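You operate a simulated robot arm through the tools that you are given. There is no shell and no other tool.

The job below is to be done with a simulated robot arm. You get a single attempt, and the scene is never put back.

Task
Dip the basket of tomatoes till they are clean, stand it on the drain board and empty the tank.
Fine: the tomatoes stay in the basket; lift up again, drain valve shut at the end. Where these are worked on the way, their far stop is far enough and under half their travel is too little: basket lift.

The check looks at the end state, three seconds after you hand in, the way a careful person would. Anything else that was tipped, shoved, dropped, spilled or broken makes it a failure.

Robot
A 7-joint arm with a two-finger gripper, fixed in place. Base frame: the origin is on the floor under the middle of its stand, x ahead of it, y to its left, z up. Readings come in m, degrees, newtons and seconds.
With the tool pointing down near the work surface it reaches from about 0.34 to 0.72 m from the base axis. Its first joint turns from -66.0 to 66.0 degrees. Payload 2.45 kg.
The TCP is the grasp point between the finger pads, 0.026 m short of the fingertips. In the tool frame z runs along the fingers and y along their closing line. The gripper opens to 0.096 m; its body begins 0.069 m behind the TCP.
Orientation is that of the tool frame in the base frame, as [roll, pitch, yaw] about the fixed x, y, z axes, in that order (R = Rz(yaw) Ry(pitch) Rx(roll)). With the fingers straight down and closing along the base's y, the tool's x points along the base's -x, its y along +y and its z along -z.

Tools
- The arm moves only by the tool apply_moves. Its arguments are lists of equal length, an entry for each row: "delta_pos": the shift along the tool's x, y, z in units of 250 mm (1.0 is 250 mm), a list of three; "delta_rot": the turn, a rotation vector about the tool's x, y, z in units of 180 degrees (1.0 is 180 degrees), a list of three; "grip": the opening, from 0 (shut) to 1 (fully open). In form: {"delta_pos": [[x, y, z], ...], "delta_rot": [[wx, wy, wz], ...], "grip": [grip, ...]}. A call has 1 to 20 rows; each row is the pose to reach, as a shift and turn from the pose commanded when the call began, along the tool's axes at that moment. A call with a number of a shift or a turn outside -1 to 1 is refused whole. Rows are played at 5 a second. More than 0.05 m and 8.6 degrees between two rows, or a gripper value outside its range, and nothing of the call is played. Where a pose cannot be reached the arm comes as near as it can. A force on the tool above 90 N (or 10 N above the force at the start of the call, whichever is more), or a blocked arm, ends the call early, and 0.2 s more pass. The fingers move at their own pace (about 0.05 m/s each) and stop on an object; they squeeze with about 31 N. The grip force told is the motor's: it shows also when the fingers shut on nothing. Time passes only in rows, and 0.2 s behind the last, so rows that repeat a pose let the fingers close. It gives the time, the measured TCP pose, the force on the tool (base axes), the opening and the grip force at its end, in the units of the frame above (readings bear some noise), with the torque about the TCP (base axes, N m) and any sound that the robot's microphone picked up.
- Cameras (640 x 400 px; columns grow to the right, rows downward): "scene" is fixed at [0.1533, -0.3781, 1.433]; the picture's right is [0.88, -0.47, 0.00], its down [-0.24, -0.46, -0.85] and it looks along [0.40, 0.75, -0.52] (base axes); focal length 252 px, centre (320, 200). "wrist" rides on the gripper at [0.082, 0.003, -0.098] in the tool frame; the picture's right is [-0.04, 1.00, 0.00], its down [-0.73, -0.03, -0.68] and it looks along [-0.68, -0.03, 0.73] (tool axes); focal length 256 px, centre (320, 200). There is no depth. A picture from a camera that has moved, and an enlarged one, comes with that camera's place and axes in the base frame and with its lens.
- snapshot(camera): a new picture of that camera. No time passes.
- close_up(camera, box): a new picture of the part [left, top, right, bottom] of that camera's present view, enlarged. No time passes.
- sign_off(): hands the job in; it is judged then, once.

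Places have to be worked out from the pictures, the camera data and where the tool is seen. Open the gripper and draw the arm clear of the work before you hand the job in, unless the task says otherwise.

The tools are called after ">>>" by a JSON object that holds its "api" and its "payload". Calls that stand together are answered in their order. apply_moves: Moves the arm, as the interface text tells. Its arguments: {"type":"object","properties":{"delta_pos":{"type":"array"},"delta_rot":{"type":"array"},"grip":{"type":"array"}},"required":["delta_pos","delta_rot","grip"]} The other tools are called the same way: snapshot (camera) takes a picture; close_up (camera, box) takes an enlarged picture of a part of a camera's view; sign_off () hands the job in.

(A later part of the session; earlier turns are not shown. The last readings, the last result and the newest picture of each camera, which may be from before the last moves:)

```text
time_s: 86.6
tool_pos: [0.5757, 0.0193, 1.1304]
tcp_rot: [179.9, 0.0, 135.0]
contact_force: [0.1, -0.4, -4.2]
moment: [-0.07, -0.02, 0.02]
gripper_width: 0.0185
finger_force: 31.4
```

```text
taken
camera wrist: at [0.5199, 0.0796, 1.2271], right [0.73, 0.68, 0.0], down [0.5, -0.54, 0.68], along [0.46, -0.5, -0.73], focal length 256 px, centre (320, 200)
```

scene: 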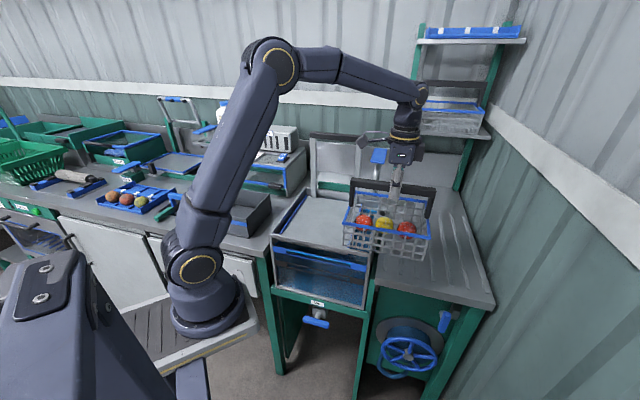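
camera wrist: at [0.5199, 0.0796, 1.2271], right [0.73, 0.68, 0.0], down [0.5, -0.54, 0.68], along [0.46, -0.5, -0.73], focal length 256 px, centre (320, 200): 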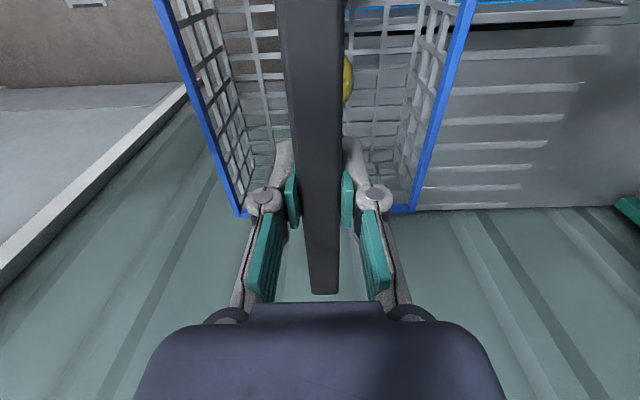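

The basket is at a ≈ 0.39 and still level. I'll enlarge both views to see where the drain board's edges are before placing it.

>>> {"api": "close_up", "payload": {"camera": "wrist", "box": [380, 0, 640, 240]}}

>>> {"api": "close_up", "payload": {"camera": "scene", "box": [330, 150, 510, 320]}}

```text
1.67 times, centred on (510, 120) of wrist
camera zoom: at [0.5199, 0.0796, 1.2271], right [0.73, 0.68, 0.0], down [0.5, -0.54, 0.68], along [0.46, -0.5, -0.73], focal length 427 px, centre (3, 333)
```

zoom: 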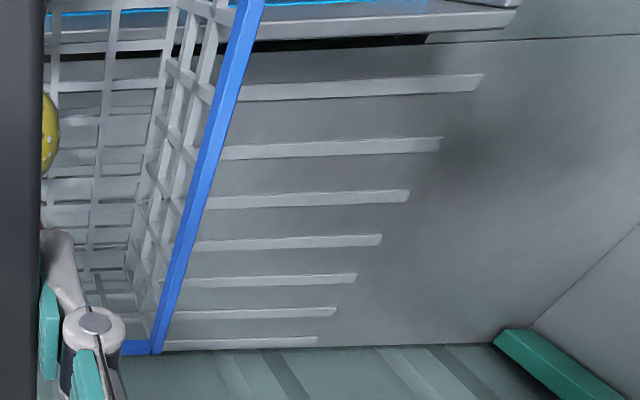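

```text
2.35 times, centred on (420, 235) of scene
camera zoom: at [0.1534, -0.3781, 1.433], right [0.88, -0.47, 0.0], down [-0.24, -0.46, -0.85], along [0.4, 0.75, -0.52], focal length 594 px, centre (85, 118)
```

zoom: 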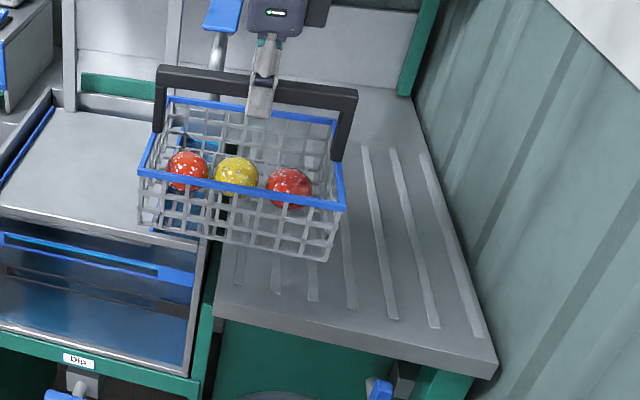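

Both views put the drain board roughly at a = 0.37–0.64, with its front edge at about b = 0.3–0.36. I'll move the basket over the middle of the board at a = 0.50, b = 0.45, coming down 2 cm on the way.

>>> {"api": "apply_moves", "payload": {"delta_pos": [[-0.04, 0.01, 0], [-0.11, 0.03, 0], [-0.19, 0.05, 0.01], [-0.27, 0.07, 0.03], [-0.35, 0.1, 0.05], [-0.41, 0.12, 0.07], [-0.428, 0.12, 0.08], [-0.428, 0.12, 0.08]], "delta_rot": [[0, 0, 0], [0, 0, 0], [0, 0, 0], [0, 0, 0], [0, 0, 0], [0, 0, 0], [0, 0, 0], [0, 0, 0]], "grip": [0, 0, 0, 0, 0, 0, 0, 0]}}

>>> {"api": "snapshot", "payload": {"camera": "wrist"}}

>>> {"api": "close_up", "payload": {"camera": "scene", "box": [330, 150, 510, 320]}}

```text
time_s: 88.4
tool_pos: [0.6707, -0.0359, 1.1093]
tcp_rot: [180.0, -0.1, 135.0]
contact_force: [0.0, -0.5, -3.1]
moment: [-0.04, -0.01, 0.02]
gripper_width: 0.0185
finger_force: 31.1
```

```text
taken
camera wrist: at [0.6154, 0.0247, 1.207], right [0.73, 0.68, 0.0], down [0.5, -0.54, 0.68], along [0.46, -0.5, -0.73], focal length 256 px, centre (320, 200)
```

wrist: 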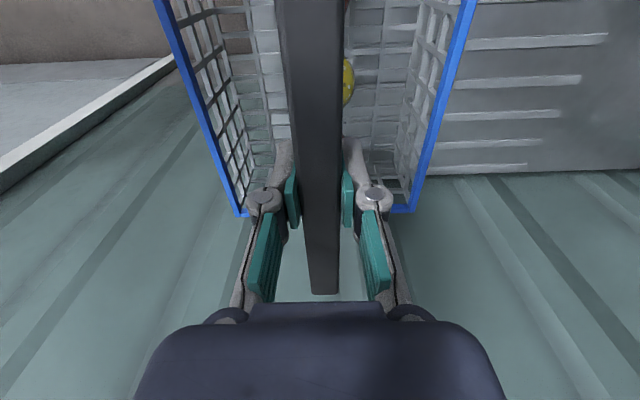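

```text
2.35 times, centred on (420, 235) of scene
camera zoom: at [0.1534, -0.3781, 1.433], right [0.88, -0.47, 0.0], down [-0.24, -0.46, -0.85], along [0.4, 0.75, -0.52], focal length 594 px, centre (85, 118)
```

zoom: 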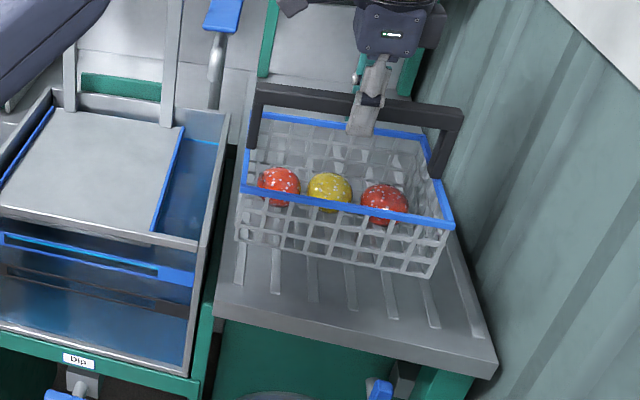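

The board surface now works out lower, at about z = 0.88, spanning a ≈ 0.385–0.675 and b > 0.35. I'll shift 2 cm further right and start lowering, checking for contact.

>>> {"api": "apply_moves", "payload": {"delta_pos": [[-0.03, 0, 0.03], [-0.06, 0.01, 0.07], [-0.08, 0.02, 0.11], [-0.08, 0.02, 0.15], [-0.08, 0.02, 0.19], [-0.08, 0.02, 0.22], [-0.08, 0.02, 0.22]], "delta_rot": [[0, 0, 0], [0, 0, 0], [0, 0, 0], [0, 0, 0], [0, 0, 0], [0, 0, 0], [0, 0, 0]], "grip": [0, 0, 0, 0, 0, 0, 0]}}

>>> {"api": "close_up", "payload": {"camera": "scene", "box": [350, 170, 510, 320]}}

>>> {"api": "snapshot", "payload": {"camera": "wrist"}}

```text
time_s: 90.0
tool_pos: [0.6893, -0.0463, 1.0536]
tcp_rot: [-180.0, -0.1, 135.0]
contact_force: [-0.6, 0.6, -5.9]
moment: [-0.03, -0.03, 0.0]
gripper_width: 0.0187
finger_force: 31.3
```

```text
2.67 times, centred on (430, 245) of scene
camera zoom: at [0.1534, -0.3781, 1.433], right [0.88, -0.47, 0.0], down [-0.24, -0.46, -0.85], along [0.4, 0.75, -0.52], focal length 673 px, centre (27, 80)
```

zoom: 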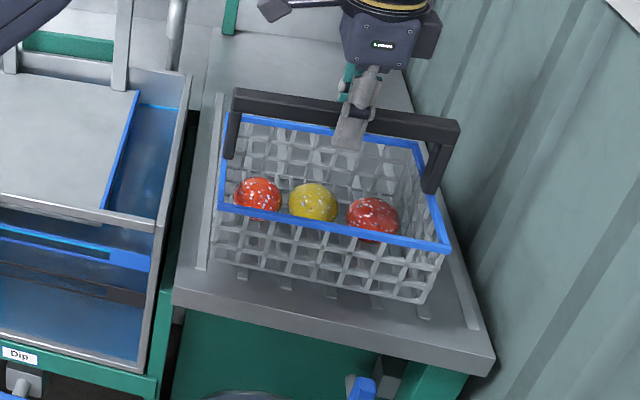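

```text
taken
camera wrist: at [0.6336, 0.0136, 1.1519], right [0.73, 0.68, 0.0], down [0.5, -0.54, 0.68], along [0.46, -0.5, -0.73], focal length 256 px, centre (320, 200)
```

wrist: 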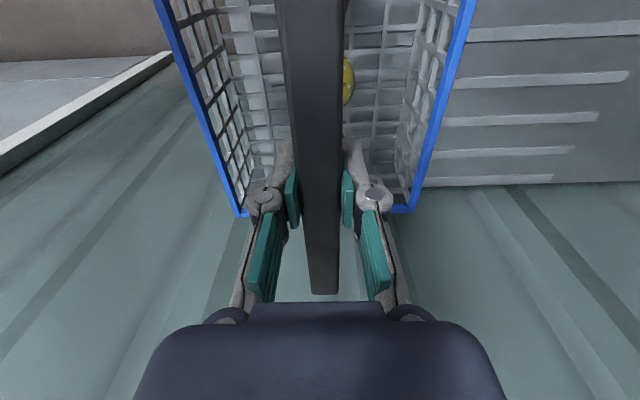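

The basket is over the board, but its front edge would have only about 3 cm of margin. I'll shift it 2 cm further back and about 1 cm left, and keep lowering gently.

>>> {"api": "apply_moves", "payload": {"delta_pos": [[0.02, 0.03, 0.01], [0.048, 0.08, 0.02], [0.048, 0.08, 0.04], [0.048, 0.08, 0.06], [0.048, 0.08, 0.06]], "delta_rot": [[0, 0, 0], [0, 0, 0], [0, 0, 0], [0, 0, 0], [0, 0, 0]], "grip": [0, 0, 0, 0, 0]}}

>>> {"api": "close_up", "payload": {"camera": "scene", "box": [350, 170, 510, 320]}}

```text
time_s: 91.2
tool_pos: [0.6956, -0.0223, 1.0387]
tcp_rot: [-180.0, 0.1, 135.1]
contact_force: [0.3, 0.4, -4.7]
moment: [-0.04, -0.06, 0.03]
gripper_width: 0.0184
finger_force: 31.0
```

```text
2.67 times, centred on (430, 245) of scene
camera zoom: at [0.1534, -0.3781, 1.433], right [0.88, -0.47, 0.0], down [-0.24, -0.46, -0.85], along [0.4, 0.75, -0.52], focal length 673 px, centre (27, 80)
```

zoom: 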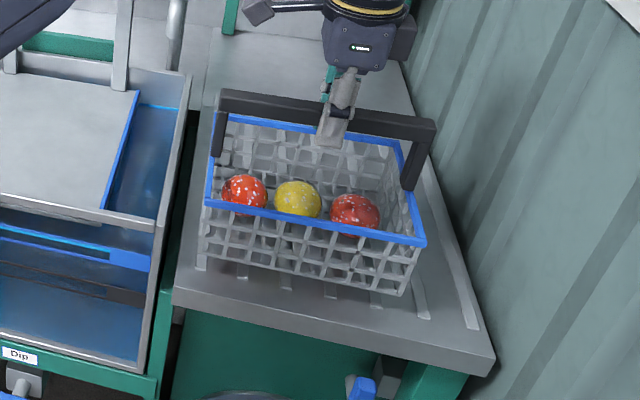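

The position over the board looks good. I'll lower in 1 cm increments and watch the load disappear at contact.

>>> {"api": "apply_moves", "payload": {"delta_pos": [[0, 0, 0.02], [0, 0, 0.04], [0, 0, 0.04]], "delta_rot": [[0, 0, 0], [0, 0, 0], [0, 0, 0]], "grip": [0, 0, 0]}}

>>> {"api": "apply_moves", "payload": {"delta_pos": [[0, 0, 0.015], [0, 0, 0.03], [0, 0, 0.03]], "delta_rot": [[0, 0, 0], [0, 0, 0], [0, 0, 0]], "grip": [0, 0, 0]}}

>>> {"api": "close_up", "payload": {"camera": "scene", "box": [350, 170, 510, 320]}}

```text
time_s: 92.0
tool_pos: [0.6958, -0.023, 1.028]
tcp_rot: [180.0, 0.0, 135.0]
contact_force: [0.4, 1.2, -4.5]
moment: [-0.03, -0.04, 0.01]
gripper_width: 0.0188
finger_force: 30.2
```

```text
time_s: 92.8
tool_pos: [0.6961, -0.0247, 1.0214]
tcp_rot: [179.9, -0.1, 135.0]
contact_force: [0.2, 0.3, -4.5]
moment: [-0.03, -0.05, 0.01]
gripper_width: 0.0185
finger_force: 31.0
```

```text
2.67 times, centred on (430, 245) of scene
camera zoom: at [0.1534, -0.3781, 1.433], right [0.88, -0.47, 0.0], down [-0.24, -0.46, -0.85], along [0.4, 0.75, -0.52], focal length 673 px, centre (27, 80)
```

zoom: 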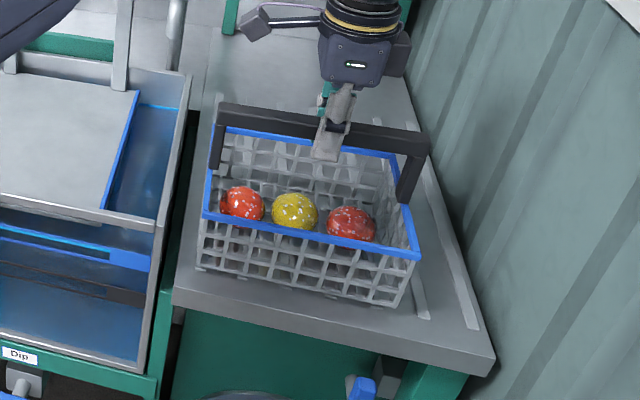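

It's still hanging free with a 4.5 N load. I'll continue in 5 mm increments.

>>> {"api": "apply_moves", "payload": {"delta_pos": [[0, 0, 0.01], [0, 0, 0.02], [0, 0, 0.02]], "delta_rot": [[0, 0, 0], [0, 0, 0], [0, 0, 0]], "grip": [0, 0, 0]}}

>>> {"api": "apply_moves", "payload": {"delta_pos": [[0, 0, 0.01], [0, 0, 0.02], [0, 0, 0.02]], "delta_rot": [[0, 0, 0], [0, 0, 0], [0, 0, 0]], "grip": [0, 0, 0]}}

>>> {"api": "close_up", "payload": {"camera": "scene", "box": [350, 170, 510, 320]}}

```text
time_s: 93.6
tool_pos: [0.6944, -0.0247, 1.0159]
tcp_rot: [-180.0, 0.0, 135.0]
contact_force: [0.5, 0.2, -4.4]
moment: [-0.01, -0.01, 0.01]
gripper_width: 0.0183
finger_force: 31.2
```

```text
time_s: 94.4
tool_pos: [0.6961, -0.0248, 1.0116]
tcp_rot: [-179.9, 0.0, 134.9]
contact_force: [0.4, 0.3, 0.9]
moment: [0.32, 0.36, 0.01]
gripper_width: 0.0186
finger_force: 30.7
```

```text
2.67 times, centred on (430, 245) of scene
camera zoom: at [0.1533, -0.3781, 1.433], right [0.88, -0.47, 0.0], down [-0.24, -0.46, -0.85], along [0.4, 0.75, -0.52], focal length 673 px, centre (27, 80)
```

zoom: 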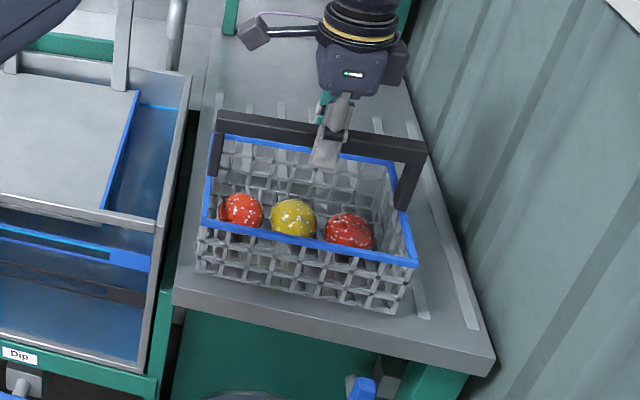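

Contact: the load has gone to zero, and the moment shows the left end touching first. I'll lower 2 mm more so the basket settles flat before releasing.

>>> {"api": "apply_moves", "payload": {"delta_pos": [[0, 0, 0.004], [0, 0, 0.008], [0, 0, 0.008]], "delta_rot": [[0, 0, 0], [0, 0, 0], [0, 0, 0]], "grip": [0, 0, 0]}}

```text
time_s: 95.2
tool_pos: [0.6969, -0.0234, 1.012]
tcp_rot: [180.0, 0.2, 134.9]
contact_force: [-3.1, -1.3, 20.1]
moment: [0.34, 0.4, -0.03]
gripper_width: 0.0187
finger_force: 31.4
```

The basket now presses on the board with 20 N, so it's standing. I'll ease up 1.5 mm, open the fingers, and withdraw straight up.

>>> {"api": "apply_moves", "payload": {"delta_pos": [[0, 0, -0.006], [0, 0, -0.006], [0, 0, -0.006], [0, 0, -0.006], [0, 0, -0.006], [0, 0, -0.006], [0, 0, -0.006]], "delta_rot": [[0, 0, 0], [0, 0, 0], [0, 0, 0], [0, 0, 0], [0, 0, 0], [0, 0, 0], [0, 0, 0]], "grip": [0, 0.15, 0.25, 0.4, 0.6, 0.7, 0.7]}}

>>> {"api": "snapshot", "payload": {"camera": "wrist"}}

>>> {"api": "close_up", "payload": {"camera": "scene", "box": [350, 170, 510, 320]}}

```text
time_s: 96.8
tool_pos: [0.6943, -0.0243, 1.0113]
tcp_rot: [179.9, 0.0, 135.0]
contact_force: [-0.5, 0.0, 0.0]
moment: [0.02, -0.01, 0.0]
gripper_width: 0.0669
finger_force: 0.1
```

```text
taken
camera wrist: at [0.6401, 0.0366, 1.1089], right [0.73, 0.68, 0.0], down [0.5, -0.54, 0.68], along [0.46, -0.5, -0.73], focal length 256 px, centre (320, 200)
```

wrist: 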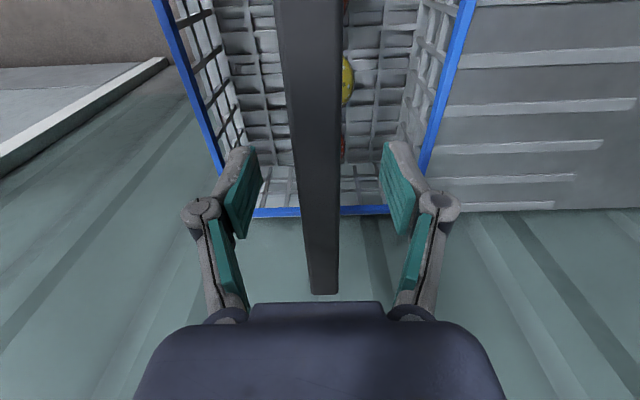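

```text
2.67 times, centred on (430, 245) of scene
camera zoom: at [0.1533, -0.3781, 1.433], right [0.88, -0.47, 0.0], down [-0.24, -0.46, -0.85], along [0.4, 0.75, -0.52], focal length 673 px, centre (27, 80)
```

zoom: 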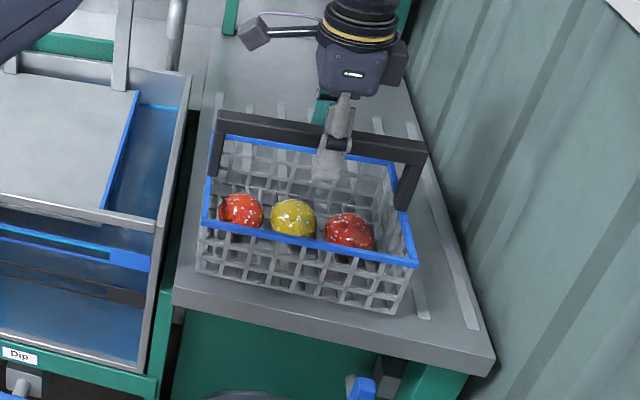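

The basket stands on the drain board with all three tomatoes, and the fingers are free. I'll raise straight up by 12 cm.

>>> {"api": "apply_moves", "payload": {"delta_pos": [[0, 0, -0.06], [0, 0, -0.14], [0, 0, -0.24], [0, 0, -0.34], [0, 0, -0.42], [0, 0, -0.42]], "delta_rot": [[0, 0, 0], [0, 0, 0], [0, 0, 0], [0, 0, 0], [0, 0, 0], [0, 0, 0]], "grip": [0.7, 0.7, 0.7, 0.7, 0.7, 0.7]}}

>>> {"api": "snapshot", "payload": {"camera": "scene"}}

>>> {"api": "snapshot", "payload": {"camera": "wrist"}}

```text
time_s: 98.2
tool_pos: [0.6949, -0.0233, 1.1147]
tcp_rot: [180.0, 0.0, 135.0]
contact_force: [-0.2, -0.2, -0.4]
moment: [0.0, 0.02, -0.02]
gripper_width: 0.0672
finger_force: 0.0
```

```text
taken
```

scene: 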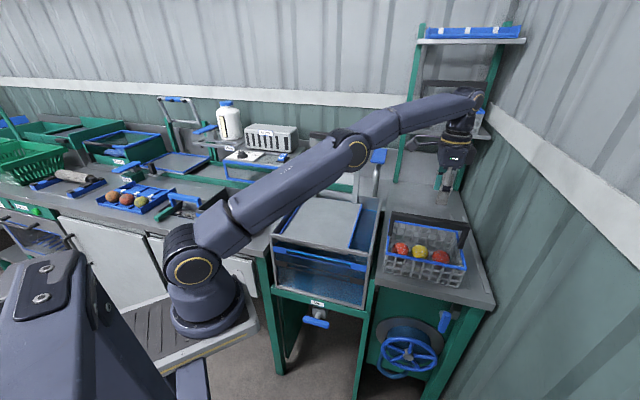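

```text
taken
camera wrist: at [0.6388, 0.0366, 1.2123], right [0.73, 0.68, 0.0], down [0.5, -0.54, 0.68], along [0.46, -0.5, -0.73], focal length 256 px, centre (320, 200)
```

wrist: 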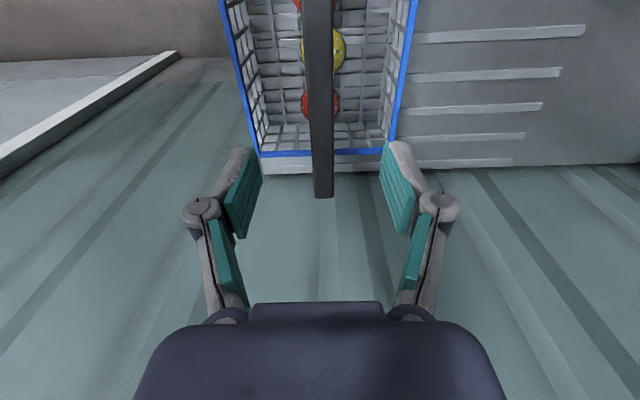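

The basket stands safely and the lift is up. Next is the drain: I'll swing clear and turn the tool 90° so the wrist camera faces the tank front, then look at the "Dip" valve handle, which I estimate near (0.39, 0.09, 0.61).

>>> {"api": "apply_moves", "payload": {"delta_pos": [[0.02, -0.01, -0.06], [0.09, -0.05, -0.12], [0.18, -0.11, -0.14], [0.28, -0.17, -0.14], [0.38, -0.23, -0.14], [0.48, -0.3, -0.14], [0.58, -0.36, -0.14], [0.68, -0.42, -0.14], [0.78, -0.49, -0.14], [0.87, -0.55, -0.14], [0.93, -0.59, -0.14], [0.956, -0.6, -0.14], [0.956, -0.6, -0.14]], "delta_rot": [[0, 0, -0.02], [0, 0, -0.06], [0, 0, -0.105], [0, 0, -0.15], [0, 0, -0.195], [0, 0, -0.24], [0, 0, -0.285], [0, 0, -0.33], [0, 0, -0.375], [0, 0, -0.42], [0, 0, -0.46], [0, 0, -0.5], [0, 0, -0.5]], "grip": [0.7, 0.7, 0.7, 0.7, 0.7, 0.7, 0.7, 0.7, 0.7, 0.7, 0.7, 0.7, 0.7]}}

>>> {"api": "snapshot", "payload": {"camera": "wrist"}}

>>> {"api": "snapshot", "payload": {"camera": "scene"}}

```text
time_s: 101.0
tool_pos: [0.4203, 0.0413, 1.1513]
tcp_rot: [180.0, 0.0, -134.9]
contact_force: [0.6, -0.3, -0.8]
moment: [0.0, 0.02, 0.0]
gripper_width: 0.0675
finger_force: 0.1
```

```text
taken
camera wrist: at [0.3592, -0.0144, 1.2495], right [-0.68, 0.73, 0.0], down [0.54, 0.5, 0.68], along [0.5, 0.46, -0.73], focal length 256 px, centre (320, 200)
```

wrist: 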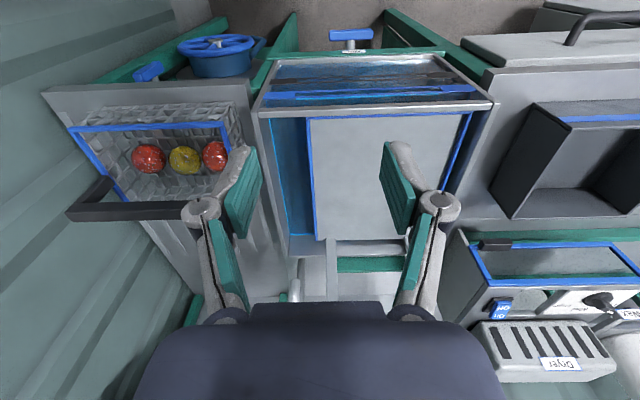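

```text
taken
```

scene: 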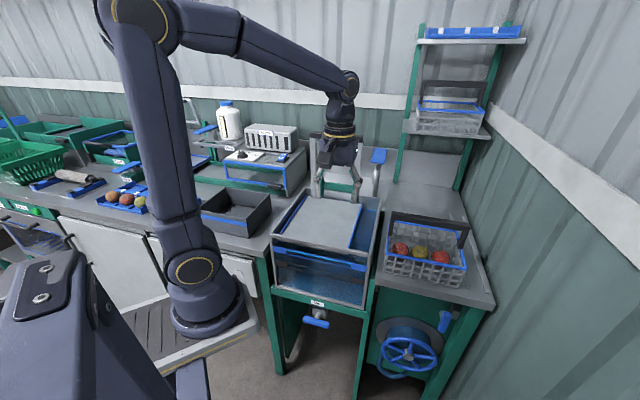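

The wrist camera now sees the blue T-handle beyond the tank front. I'll enlarge it to refine its position.

>>> {"api": "close_up", "payload": {"camera": "wrist", "box": [240, 0, 500, 130]}}

>>> {"api": "close_up", "payload": {"camera": "wrist", "box": [310, 10, 400, 66]}}

>>> {"api": "close_up", "payload": {"camera": "scene", "box": [250, 220, 400, 340]}}

```text
2.46 times, centred on (370, 65) of wrist
camera zoom: at [0.3592, -0.0144, 1.2495], right [-0.68, 0.73, 0.0], down [0.54, 0.5, 0.68], along [0.5, 0.46, -0.73], focal length 630 px, centre (197, 532)
```

zoom: 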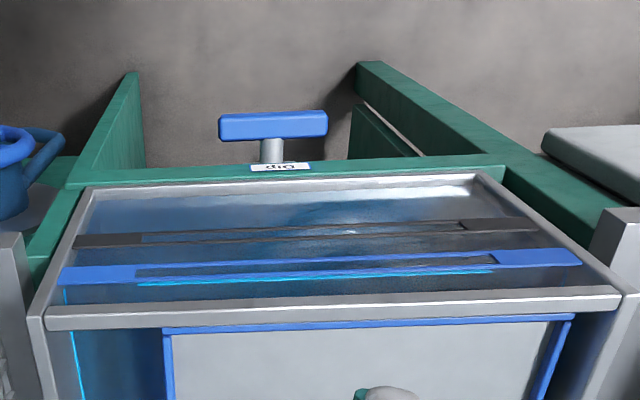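

```text
7.11 times, centred on (355, 38) of wrist
camera zoom: at [0.3592, -0.0144, 1.2495], right [-0.68, 0.73, 0.0], down [0.54, 0.5, 0.68], along [0.5, 0.46, -0.73], focal length 1820 px, centre (71, 1352)
```

zoom: 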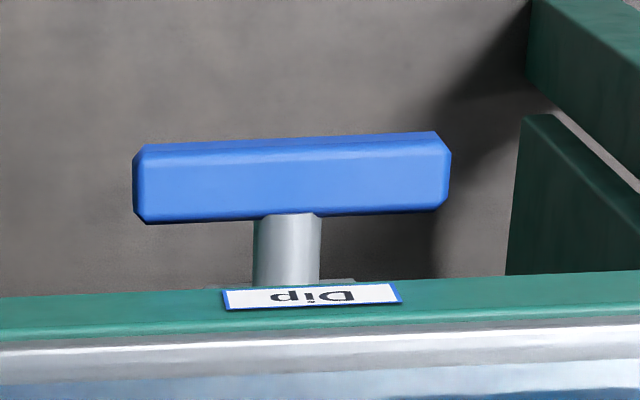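

```text
3.33 times, centred on (325, 280) of scene
camera zoom: at [0.1533, -0.3781, 1.433], right [0.88, -0.47, 0.0], down [-0.24, -0.46, -0.85], along [0.4, 0.75, -0.52], focal length 842 px, centre (303, -67)
```

zoom: 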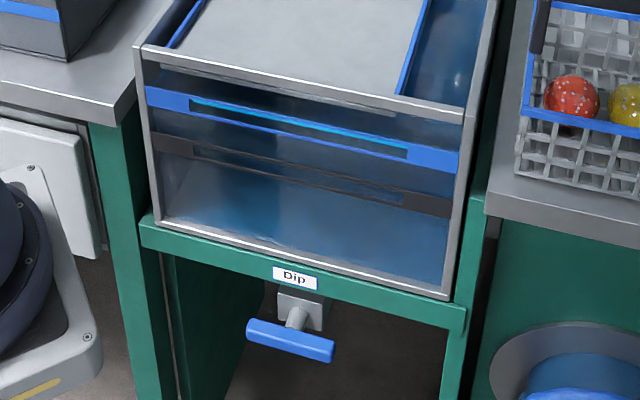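

Triangulation puts the T-handle's centre near a = 0.203, b = 0.36, z = 0.59, about 9.5 cm long, with the rail's front at b ≈ 0.373. I'll go down in front of the bench in a free corridor (a = 0.33, b = 0.25) with fingers closed, to view it from nearer.

>>> {"api": "apply_moves", "payload": {"delta_pos": [[0.08, -0.06, 0.04], [0.16, -0.13, 0.08], [0.24, -0.19, 0.14], [0.306, -0.248, 0.22], [0.306, -0.248, 0.32], [0.306, -0.248, 0.44], [0.306, -0.248, 0.56], [0.306, -0.248, 0.68], [0.306, -0.248, 0.8], [0.306, -0.248, 0.88], [0.306, -0.248, 0.88]], "delta_rot": [[0, 0, 0], [0, 0, 0], [0, 0, 0], [0, 0, 0], [0, 0, 0], [0, 0, 0], [0, 0, 0], [0, 0, 0], [0, 0, 0], [0, 0, 0], [0, 0, 0]], "grip": [0.5, 0.3, 0.1, 0, 0, 0, 0, 0, 0, 0, 0]}}

>>> {"api": "snapshot", "payload": {"camera": "wrist"}}

>>> {"api": "snapshot", "payload": {"camera": "scene"}}

```text
time_s: 103.4
tool_pos: [0.4099, -0.059, 0.9304]
tcp_rot: [-180.0, 0.1, -135.1]
contact_force: [-0.9, -0.2, -0.3]
moment: [0.03, 0.04, 0.02]
gripper_width: 0.0
finger_force: 29.3
```

```text
taken
camera wrist: at [0.3491, -0.1126, 1.0283], right [-0.68, 0.74, 0.0], down [0.54, 0.5, 0.68], along [0.5, 0.46, -0.73], focal length 256 px, centre (320, 200)
```

wrist: 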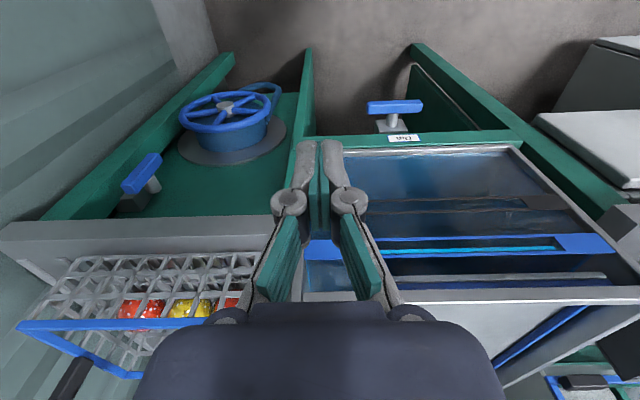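

```text
taken
```

scene: 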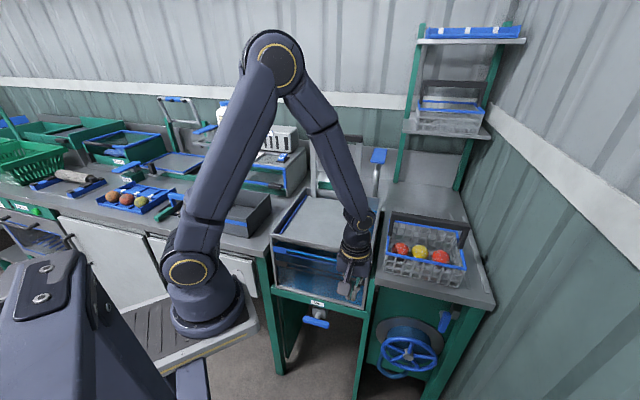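

The path is clear and the valve handle is in good view. I'll enlarge it to triangulate against the earlier views.

>>> {"api": "close_up", "payload": {"camera": "wrist", "box": [340, 70, 460, 160]}}

>>> {"api": "close_up", "payload": {"camera": "scene", "box": [270, 240, 400, 345]}}

```text
4.44 times, centred on (400, 115) of wrist
camera zoom: at [0.3491, -0.1126, 1.0283], right [-0.68, 0.74, 0.0], down [0.54, 0.5, 0.68], along [0.5, 0.46, -0.73], focal length 1138 px, centre (-36, 578)
```

zoom: 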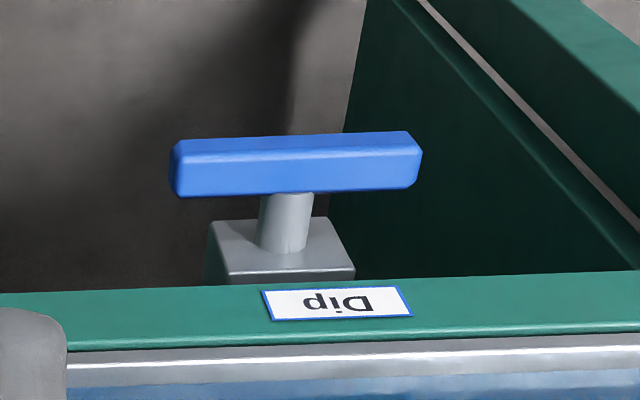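

```text
3.81 times, centred on (335, 292) of scene
camera zoom: at [0.1533, -0.3781, 1.433], right [0.88, -0.47, 0.0], down [-0.24, -0.46, -0.85], along [0.4, 0.75, -0.52], focal length 962 px, centre (263, -152)
```

zoom: 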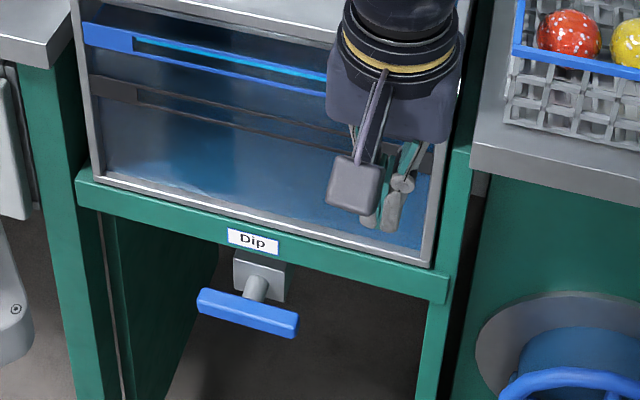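

The three views agree on the T-handle centre at a ≈ 0.201, b ≈ 0.362, z ≈ 0.58, with its stem pointing straight out (−e2). It should therefore turn in the vertical plane. I'll go down the free corridor to z = 0.70, then tilt the tool 40° toward the tank.

>>> {"api": "apply_moves", "payload": {"delta_pos": [[0, 0, 0.1], [0, 0, 0.22], [0, 0, 0.34], [0, 0, 0.46], [0, 0, 0.58], [0, 0, 0.7], [0, 0, 0.82], [0, 0, 0.92], [0, 0, 0.92]], "delta_rot": [[0, 0, 0], [0, 0, 0], [0, 0, 0], [0, 0, 0], [0, 0, 0], [0, 0, 0], [0, 0, 0], [0, 0, 0], [0, 0, 0]], "grip": [0, 0, 0, 0, 0, 0, 0, 0, 0]}}

>>> {"api": "snapshot", "payload": {"camera": "wrist"}}

>>> {"api": "snapshot", "payload": {"camera": "scene"}}

```text
time_s: 105.4
tool_pos: [0.4079, -0.0582, 0.6993]
tcp_rot: [-180.0, 0.0, -135.0]
contact_force: [-0.3, 0.1, 0.0]
moment: [0.0, -0.03, 0.01]
gripper_width: 0.0
finger_force: 28.7
```

```text
taken
camera wrist: at [0.348, -0.1138, 0.7976], right [-0.68, 0.73, 0.0], down [0.54, 0.5, 0.68], along [0.5, 0.46, -0.73], focal length 256 px, centre (320, 200)
```

wrist: 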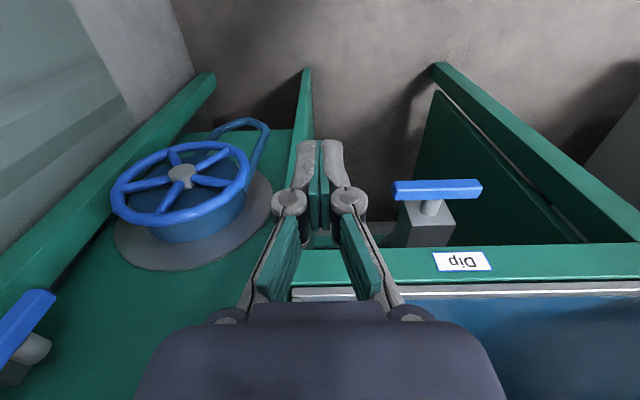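

```text
taken
```

scene: 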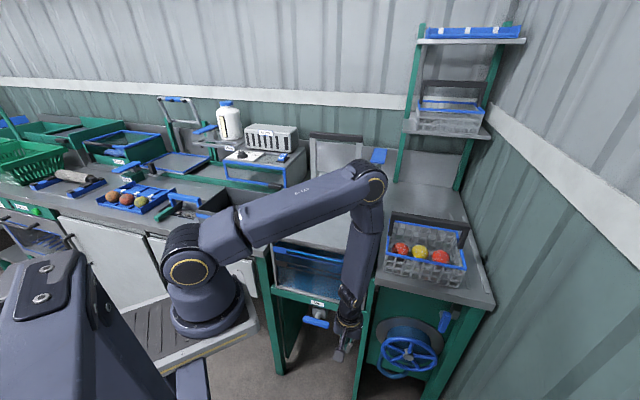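

With the nearer view I refine the handle centre to a ≈ 0.197, b ≈ 0.366, z ≈ 0.568, half-length about 5 cm. I'll tilt the tool 40° toward the tank here, where there is space, and check.

>>> {"api": "apply_moves", "payload": {"delta_pos": [[0, 0, 0], [0, 0, 0], [0, 0, 0], [0, 0, 0], [0, 0, 0], [0, 0, 0], [0, 0, 0]], "delta_rot": [[0, -0.037, 0], [0, -0.074, 0], [0, -0.111, 0], [0, -0.148, 0], [0, -0.185, 0], [0, -0.2222, 0], [0, -0.2222, 0]], "grip": [0, 0, 0, 0, 0, 0, 0]}}

>>> {"api": "snapshot", "payload": {"camera": "wrist"}}

>>> {"api": "snapshot", "payload": {"camera": "scene"}}

```text
time_s: 107.0
tool_pos: [0.4091, -0.0588, 0.7026]
tcp_rot: [-180.0, 40.1, -135.0]
contact_force: [0.5, 0.3, -1.0]
moment: [-0.03, 0.0, 0.01]
gripper_width: 0.0
finger_force: 28.1
```

```text
taken
camera wrist: at [0.3178, -0.145, 0.7236], right [-0.68, 0.73, 0.03], down [0.11, 0.07, 0.99], along [0.72, 0.68, -0.12], focal length 256 px, centre (320, 200)
```

wrist: 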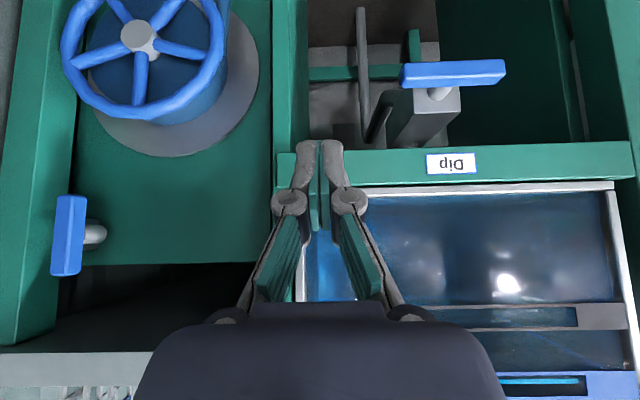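

```text
taken
```

scene: 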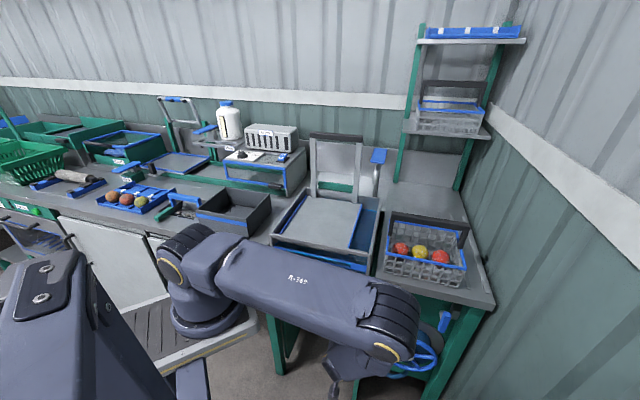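

The tilt is fine and I now see the T-handle head-on, but the elbow has swung low to the right. I'll check its clearance to the bench before moving on.

>>> {"api": "close_up", "payload": {"camera": "scene", "box": [260, 240, 500, 400]}}

>>> {"api": "close_up", "payload": {"camera": "wrist", "box": [290, 0, 550, 160]}}

```text
2.50 times, centred on (380, 320) of scene
camera zoom: at [0.1533, -0.3781, 1.433], right [0.88, -0.47, 0.0], down [-0.24, -0.46, -0.85], along [0.4, 0.75, -0.52], focal length 631 px, centre (170, -100)
```

zoom: 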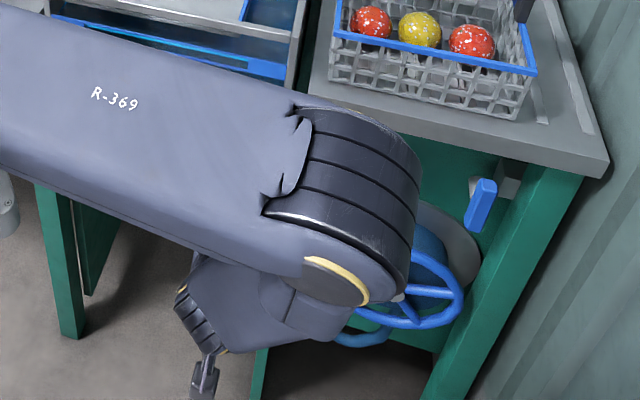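

```text
2.46 times, centred on (420, 80) of wrist
camera zoom: at [0.3178, -0.145, 0.7236], right [-0.68, 0.73, 0.03], down [0.11, 0.07, 0.99], along [0.72, 0.68, -0.12], focal length 630 px, centre (74, 495)
```

zoom: 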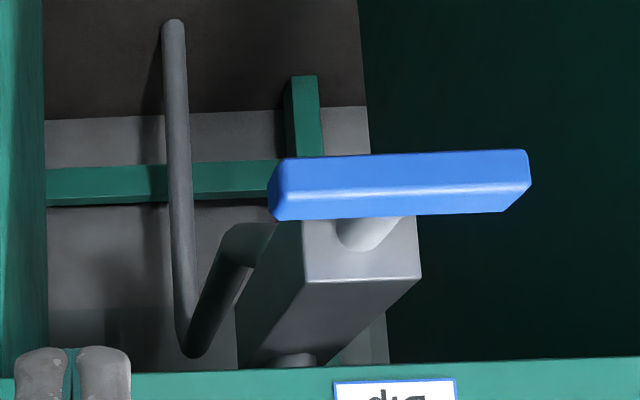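

The elbow is actually well in front of the bench (b ≈ 0.06, z ≈ 1.1), and the head-on view fixes the handle centre at a = 0.202, b = 0.366, z = 0.571. I'll bring the closed fingertips to 2–3 cm above the handle's right end.

>>> {"api": "apply_moves", "payload": {"delta_pos": [[-0.01, 0.08, 0.06], [-0.03, 0.17, 0.16], [-0.05, 0.25, 0.27], [-0.08, 0.32, 0.38], [-0.1026, 0.3716, 0.4913], [-0.1026, 0.3716, 0.4913]], "delta_rot": [[0, 0, 0], [0, 0, 0], [0, 0, 0], [0, 0, 0], [0, 0, 0], [0, 0, 0]], "grip": [0, 0, 0, 0, 0, 0]}}

>>> {"api": "snapshot", "payload": {"camera": "wrist"}}

>>> {"api": "close_up", "payload": {"camera": "scene", "box": [260, 240, 420, 360]}}

```text
time_s: 108.4
tool_pos: [0.4148, 0.0766, 0.6244]
tcp_rot: [180.0, 40.0, -135.0]
contact_force: [0.4, -0.1, -0.1]
moment: [0.02, 0.0, -0.03]
gripper_width: 0.0002
finger_force: 28.0
```

```text
taken
camera wrist: at [0.3232, -0.0095, 0.6459], right [-0.68, 0.73, 0.03], down [0.11, 0.07, 0.99], along [0.72, 0.68, -0.13], focal length 256 px, centre (320, 200)
```

wrist: 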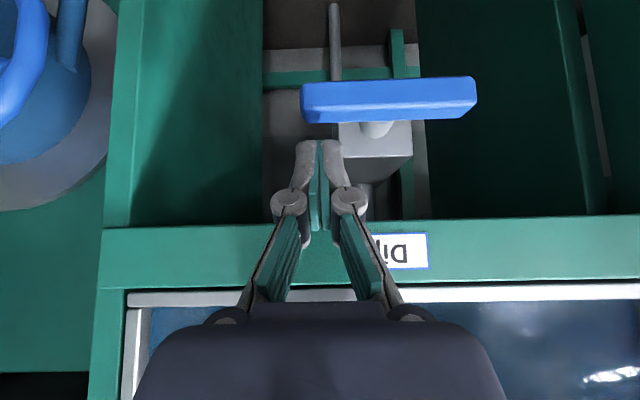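

```text
3.33 times, centred on (340, 300) of scene
camera zoom: at [0.1533, -0.3781, 1.433], right [0.88, -0.47, 0.0], down [-0.24, -0.46, -0.85], along [0.4, 0.75, -0.52], focal length 842 px, centre (253, -133)
```

zoom: 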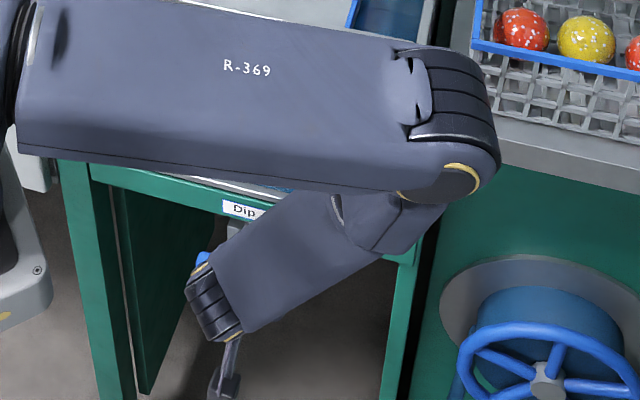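

The fingertips are poised above the handle's right end with about 2 cm of gap. I'll push straight down gently, checking the force in small calls.

>>> {"api": "apply_moves", "payload": {"delta_pos": [[0.0129, 0, 0.0153], [0.0257, 0, 0.0306], [0.0386, 0, 0.046], [0.0386, 0, 0.046]], "delta_rot": [[0, 0, 0], [0, 0, 0], [0, 0, 0], [0, 0, 0]], "grip": [0, 0, 0, 0]}}

>>> {"api": "apply_moves", "payload": {"delta_pos": [[0.0077, 0, 0.0092], [0.0154, 0, 0.0184], [0.0154, 0, 0.0184]], "delta_rot": [[0, 0, 0], [0, 0, 0], [0, 0, 0]], "grip": [0, 0, 0]}}

>>> {"api": "snapshot", "payload": {"camera": "wrist"}}

```text
time_s: 109.4
tool_pos: [0.4138, 0.077, 0.6085]
tcp_rot: [-180.0, 40.0, -135.0]
contact_force: [0.4, 0.6, 0.4]
moment: [0.02, -0.01, -0.04]
gripper_width: 0.0
finger_force: 28.6
```

```text
time_s: 110.2
tool_pos: [0.4141, 0.0759, 0.6025]
tcp_rot: [180.0, 40.0, -134.9]
contact_force: [-0.3, -3.8, 1.1]
moment: [-0.09, 0.0, 0.0]
gripper_width: 0.0
finger_force: 28.5
```

```text
taken
camera wrist: at [0.3227, -0.0099, 0.6245], right [-0.68, 0.73, 0.02], down [0.11, 0.07, 0.99], along [0.72, 0.68, -0.13], focal length 256 px, centre (320, 200)
```

wrist: 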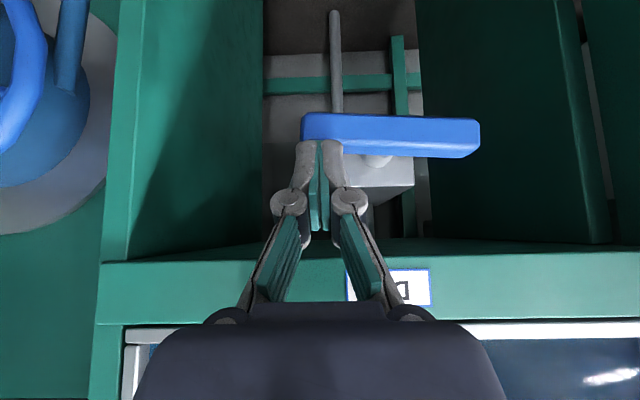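

The handle has begun to turn with only a few newtons of force, its right end going down. I'll continue pushing down.

>>> {"api": "apply_moves", "payload": {"delta_pos": [[0.0129, 0, 0.0153], [0.0257, 0, 0.0306], [0.0386, 0, 0.046], [0.0386, 0, 0.046]], "delta_rot": [[0, 0, 0], [0, 0, 0], [0, 0, 0], [0, 0, 0]], "grip": [0, 0, 0, 0]}}

>>> {"api": "snapshot", "payload": {"camera": "wrist"}}

```text
time_s: 111.2
tool_pos: [0.4149, 0.0768, 0.587]
tcp_rot: [-179.9, 40.1, -135.0]
contact_force: [1.3, -0.1, -0.2]
moment: [0.02, 0.06, 0.03]
gripper_width: 0.0002
finger_force: 28.6
```

```text
taken
camera wrist: at [0.3226, -0.0095, 0.6094], right [-0.68, 0.73, 0.03], down [0.11, 0.07, 0.99], along [0.72, 0.68, -0.13], focal length 256 px, centre (320, 200)
```

wrist: 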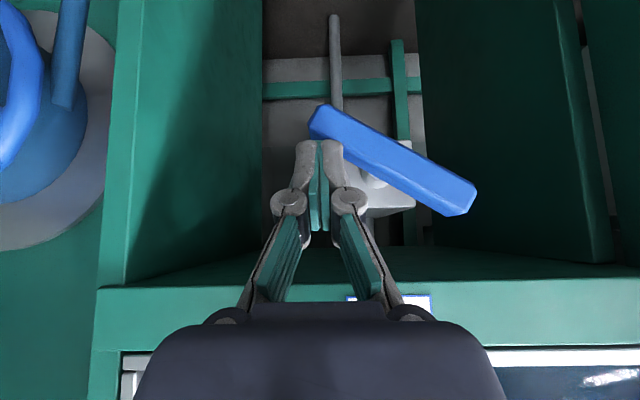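

The handle has turned roughly 27° and moves freely. I'll keep going down.

>>> {"api": "apply_moves", "payload": {"delta_pos": [[0.0129, 0, 0.0153], [0.0257, 0, 0.0306], [0.0386, 0, 0.046], [0.0515, 0, 0.0613], [0.0515, 0, 0.0613]], "delta_rot": [[0, 0, 0], [0, 0, 0], [0, 0, 0], [0, 0, 0], [0, 0, 0]], "grip": [0, 0, 0, 0, 0]}}

>>> {"api": "snapshot", "payload": {"camera": "wrist"}}

```text
time_s: 112.4
tool_pos: [0.4136, 0.0755, 0.5669]
tcp_rot: [-180.0, 40.0, -135.0]
contact_force: [0.1, 0.1, -0.3]
moment: [0.0, -0.03, 0.02]
gripper_width: 0.0
finger_force: 29.0
```

```text
taken
camera wrist: at [0.3222, -0.0096, 0.5889], right [-0.69, 0.73, 0.03], down [0.11, 0.07, 0.99], along [0.72, 0.68, -0.13], focal length 256 px, centre (320, 200)
```

wrist: 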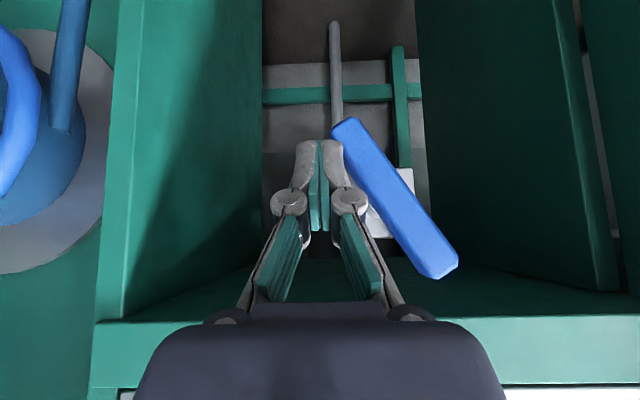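

About 57° now. The rest of the turn needs a push to the left (−e1) at the lower end, so I'll move a bit further down and left while watching the force.

>>> {"api": "apply_moves", "payload": {"delta_pos": [[0.0129, 0.008, 0.0153], [0.0257, 0.02, 0.0306], [0.0257, 0.036, 0.0306], [0.0257, 0.052, 0.0306], [0.0257, 0.052, 0.0306]], "delta_rot": [[0, 0, 0], [0, 0, 0], [0, 0, 0], [0, 0, 0], [0, 0, 0]], "grip": [0, 0, 0, 0, 0]}}

>>> {"api": "snapshot", "payload": {"camera": "wrist"}}

```text
time_s: 113.6
tool_pos: [0.404, 0.0847, 0.5573]
tcp_rot: [-179.8, 40.0, -135.1]
contact_force: [2.2, -1.1, -0.7]
moment: [-0.03, -0.05, -0.01]
gripper_width: 0.0
finger_force: 28.7
```

```text
taken
camera wrist: at [0.3126, -0.001, 0.5795], right [-0.68, 0.73, 0.03], down [0.11, 0.07, 0.99], along [0.72, 0.68, -0.13], focal length 256 px, centre (320, 200)
```

wrist: 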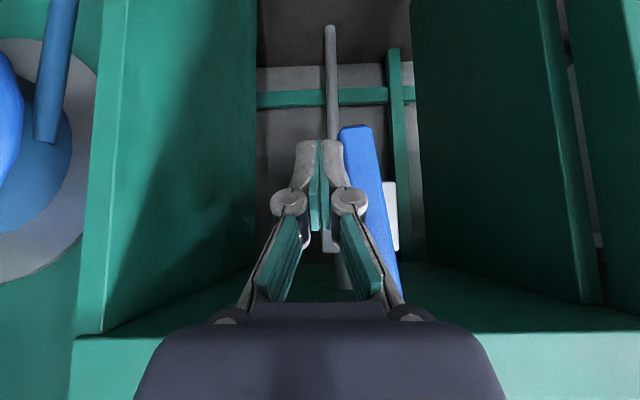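

It's almost vertical now. I'll push a little further left until I feel the stop.

>>> {"api": "apply_moves", "payload": {"delta_pos": [[0, 0.01, 0], [0, 0.02, 0], [0, 0.03, 0], [0, 0.03, 0]], "delta_rot": [[0, 0, 0], [0, 0, 0], [0, 0, 0], [0, 0, 0]], "grip": [0, 0, 0, 0]}}

>>> {"api": "snapshot", "payload": {"camera": "wrist"}}

>>> {"api": "snapshot", "payload": {"camera": "scene"}}

```text
time_s: 114.6
tool_pos: [0.4006, 0.0887, 0.5567]
tcp_rot: [-179.6, 39.9, -135.0]
contact_force: [11.7, -20.2, -5.8]
moment: [0.03, 0.06, -0.17]
gripper_width: 0.0
finger_force: 28.4
```

```text
taken
camera wrist: at [0.3093, 0.0024, 0.5791], right [-0.68, 0.73, 0.02], down [0.11, 0.07, 0.99], along [0.72, 0.68, -0.13], focal length 256 px, centre (320, 200)
```

wrist: 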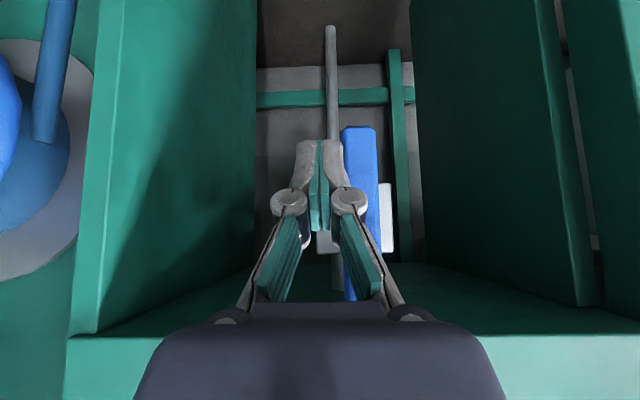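

```text
taken
```

scene: 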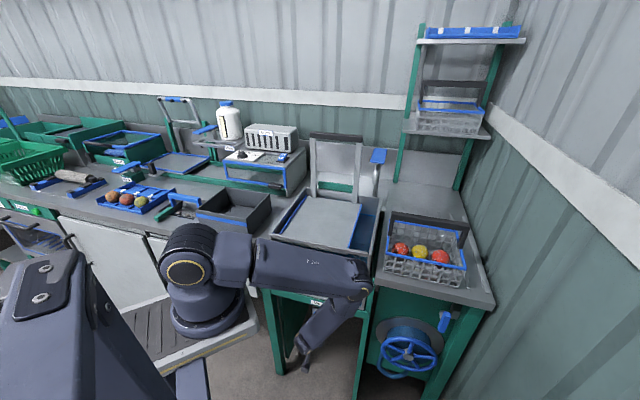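

The force rose to 23 N with the handle vertical, which is the stop. I'll back the fingers off 1.5 cm and check whether the water level drops.

>>> {"api": "apply_moves", "payload": {"delta_pos": [[0, -0.03, 0], [0, -0.06, 0], [0, -0.06, 0]], "delta_rot": [[0, 0, 0], [0, 0, 0], [0, 0, 0]], "grip": [0, 0, 0]}}

>>> {"api": "close_up", "payload": {"camera": "scene", "box": [260, 180, 400, 300]}}

>>> {"api": "apply_moves", "payload": {"delta_pos": [[0, 0, 0], [0, 0, 0], [0, 0, 0], [0, 0, 0], [0, 0, 0], [0, 0, 0], [0, 0, 0], [0, 0, 0], [0, 0, 0], [0, 0, 0], [0, 0, 0], [0, 0, 0], [0, 0, 0], [0, 0, 0], [0, 0, 0]], "delta_rot": [[0, 0, 0], [0, 0, 0], [0, 0, 0], [0, 0, 0], [0, 0, 0], [0, 0, 0], [0, 0, 0], [0, 0, 0], [0, 0, 0], [0, 0, 0], [0, 0, 0], [0, 0, 0], [0, 0, 0], [0, 0, 0], [0, 0, 0]], "grip": [0, 0, 0, 0, 0, 0, 0, 0, 0, 0, 0, 0, 0, 0, 0]}}

>>> {"api": "close_up", "payload": {"camera": "scene", "box": [260, 180, 400, 300]}}

>>> {"api": "snapshot", "payload": {"camera": "wrist"}}

```text
time_s: 115.4
tool_pos: [0.409, 0.0815, 0.5587]
tcp_rot: [179.8, 40.1, -135.0]
contact_force: [0.2, -0.3, -0.7]
moment: [0.01, -0.02, 0.02]
gripper_width: 0.0002
finger_force: 28.6
```

```text
3.33 times, centred on (330, 240) of scene
camera zoom: at [0.1533, -0.3781, 1.433], right [0.88, -0.47, 0.0], down [-0.24, -0.46, -0.85], along [0.4, 0.75, -0.52], focal length 842 px, centre (287, 67)
```

zoom: 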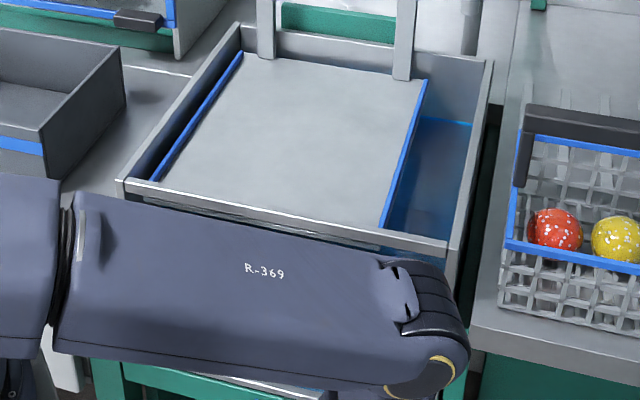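

```text
time_s: 118.6
tool_pos: [0.4105, 0.0805, 0.5578]
tcp_rot: [-179.9, 40.0, -134.9]
contact_force: [-0.8, -0.1, 0.5]
moment: [0.0, -0.03, -0.03]
gripper_width: 0.0001
finger_force: 28.4
```

```text
3.33 times, centred on (330, 240) of scene
camera zoom: at [0.1533, -0.3781, 1.433], right [0.88, -0.47, 0.0], down [-0.24, -0.46, -0.85], along [0.4, 0.75, -0.52], focal length 842 px, centre (287, 67)
```

zoom: 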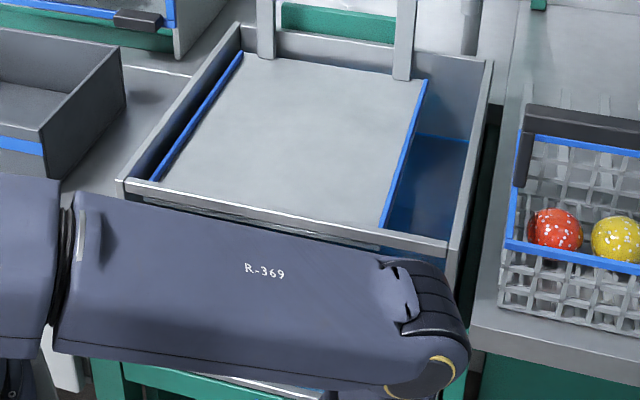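

```text
taken
camera wrist: at [0.319, -0.0058, 0.5798], right [-0.68, 0.73, 0.03], down [0.11, 0.07, 0.99], along [0.72, 0.68, -0.13], focal length 256 px, centre (320, 200)
```

wrist: 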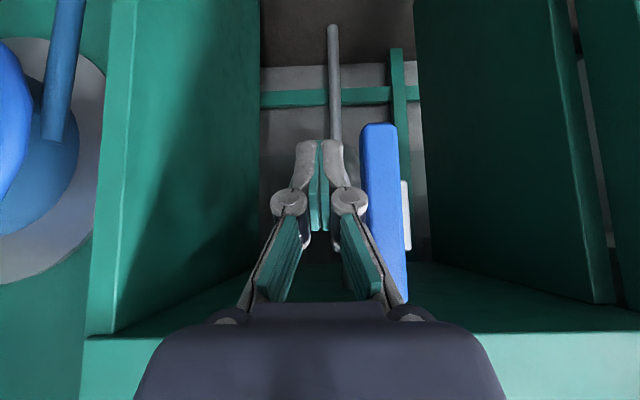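

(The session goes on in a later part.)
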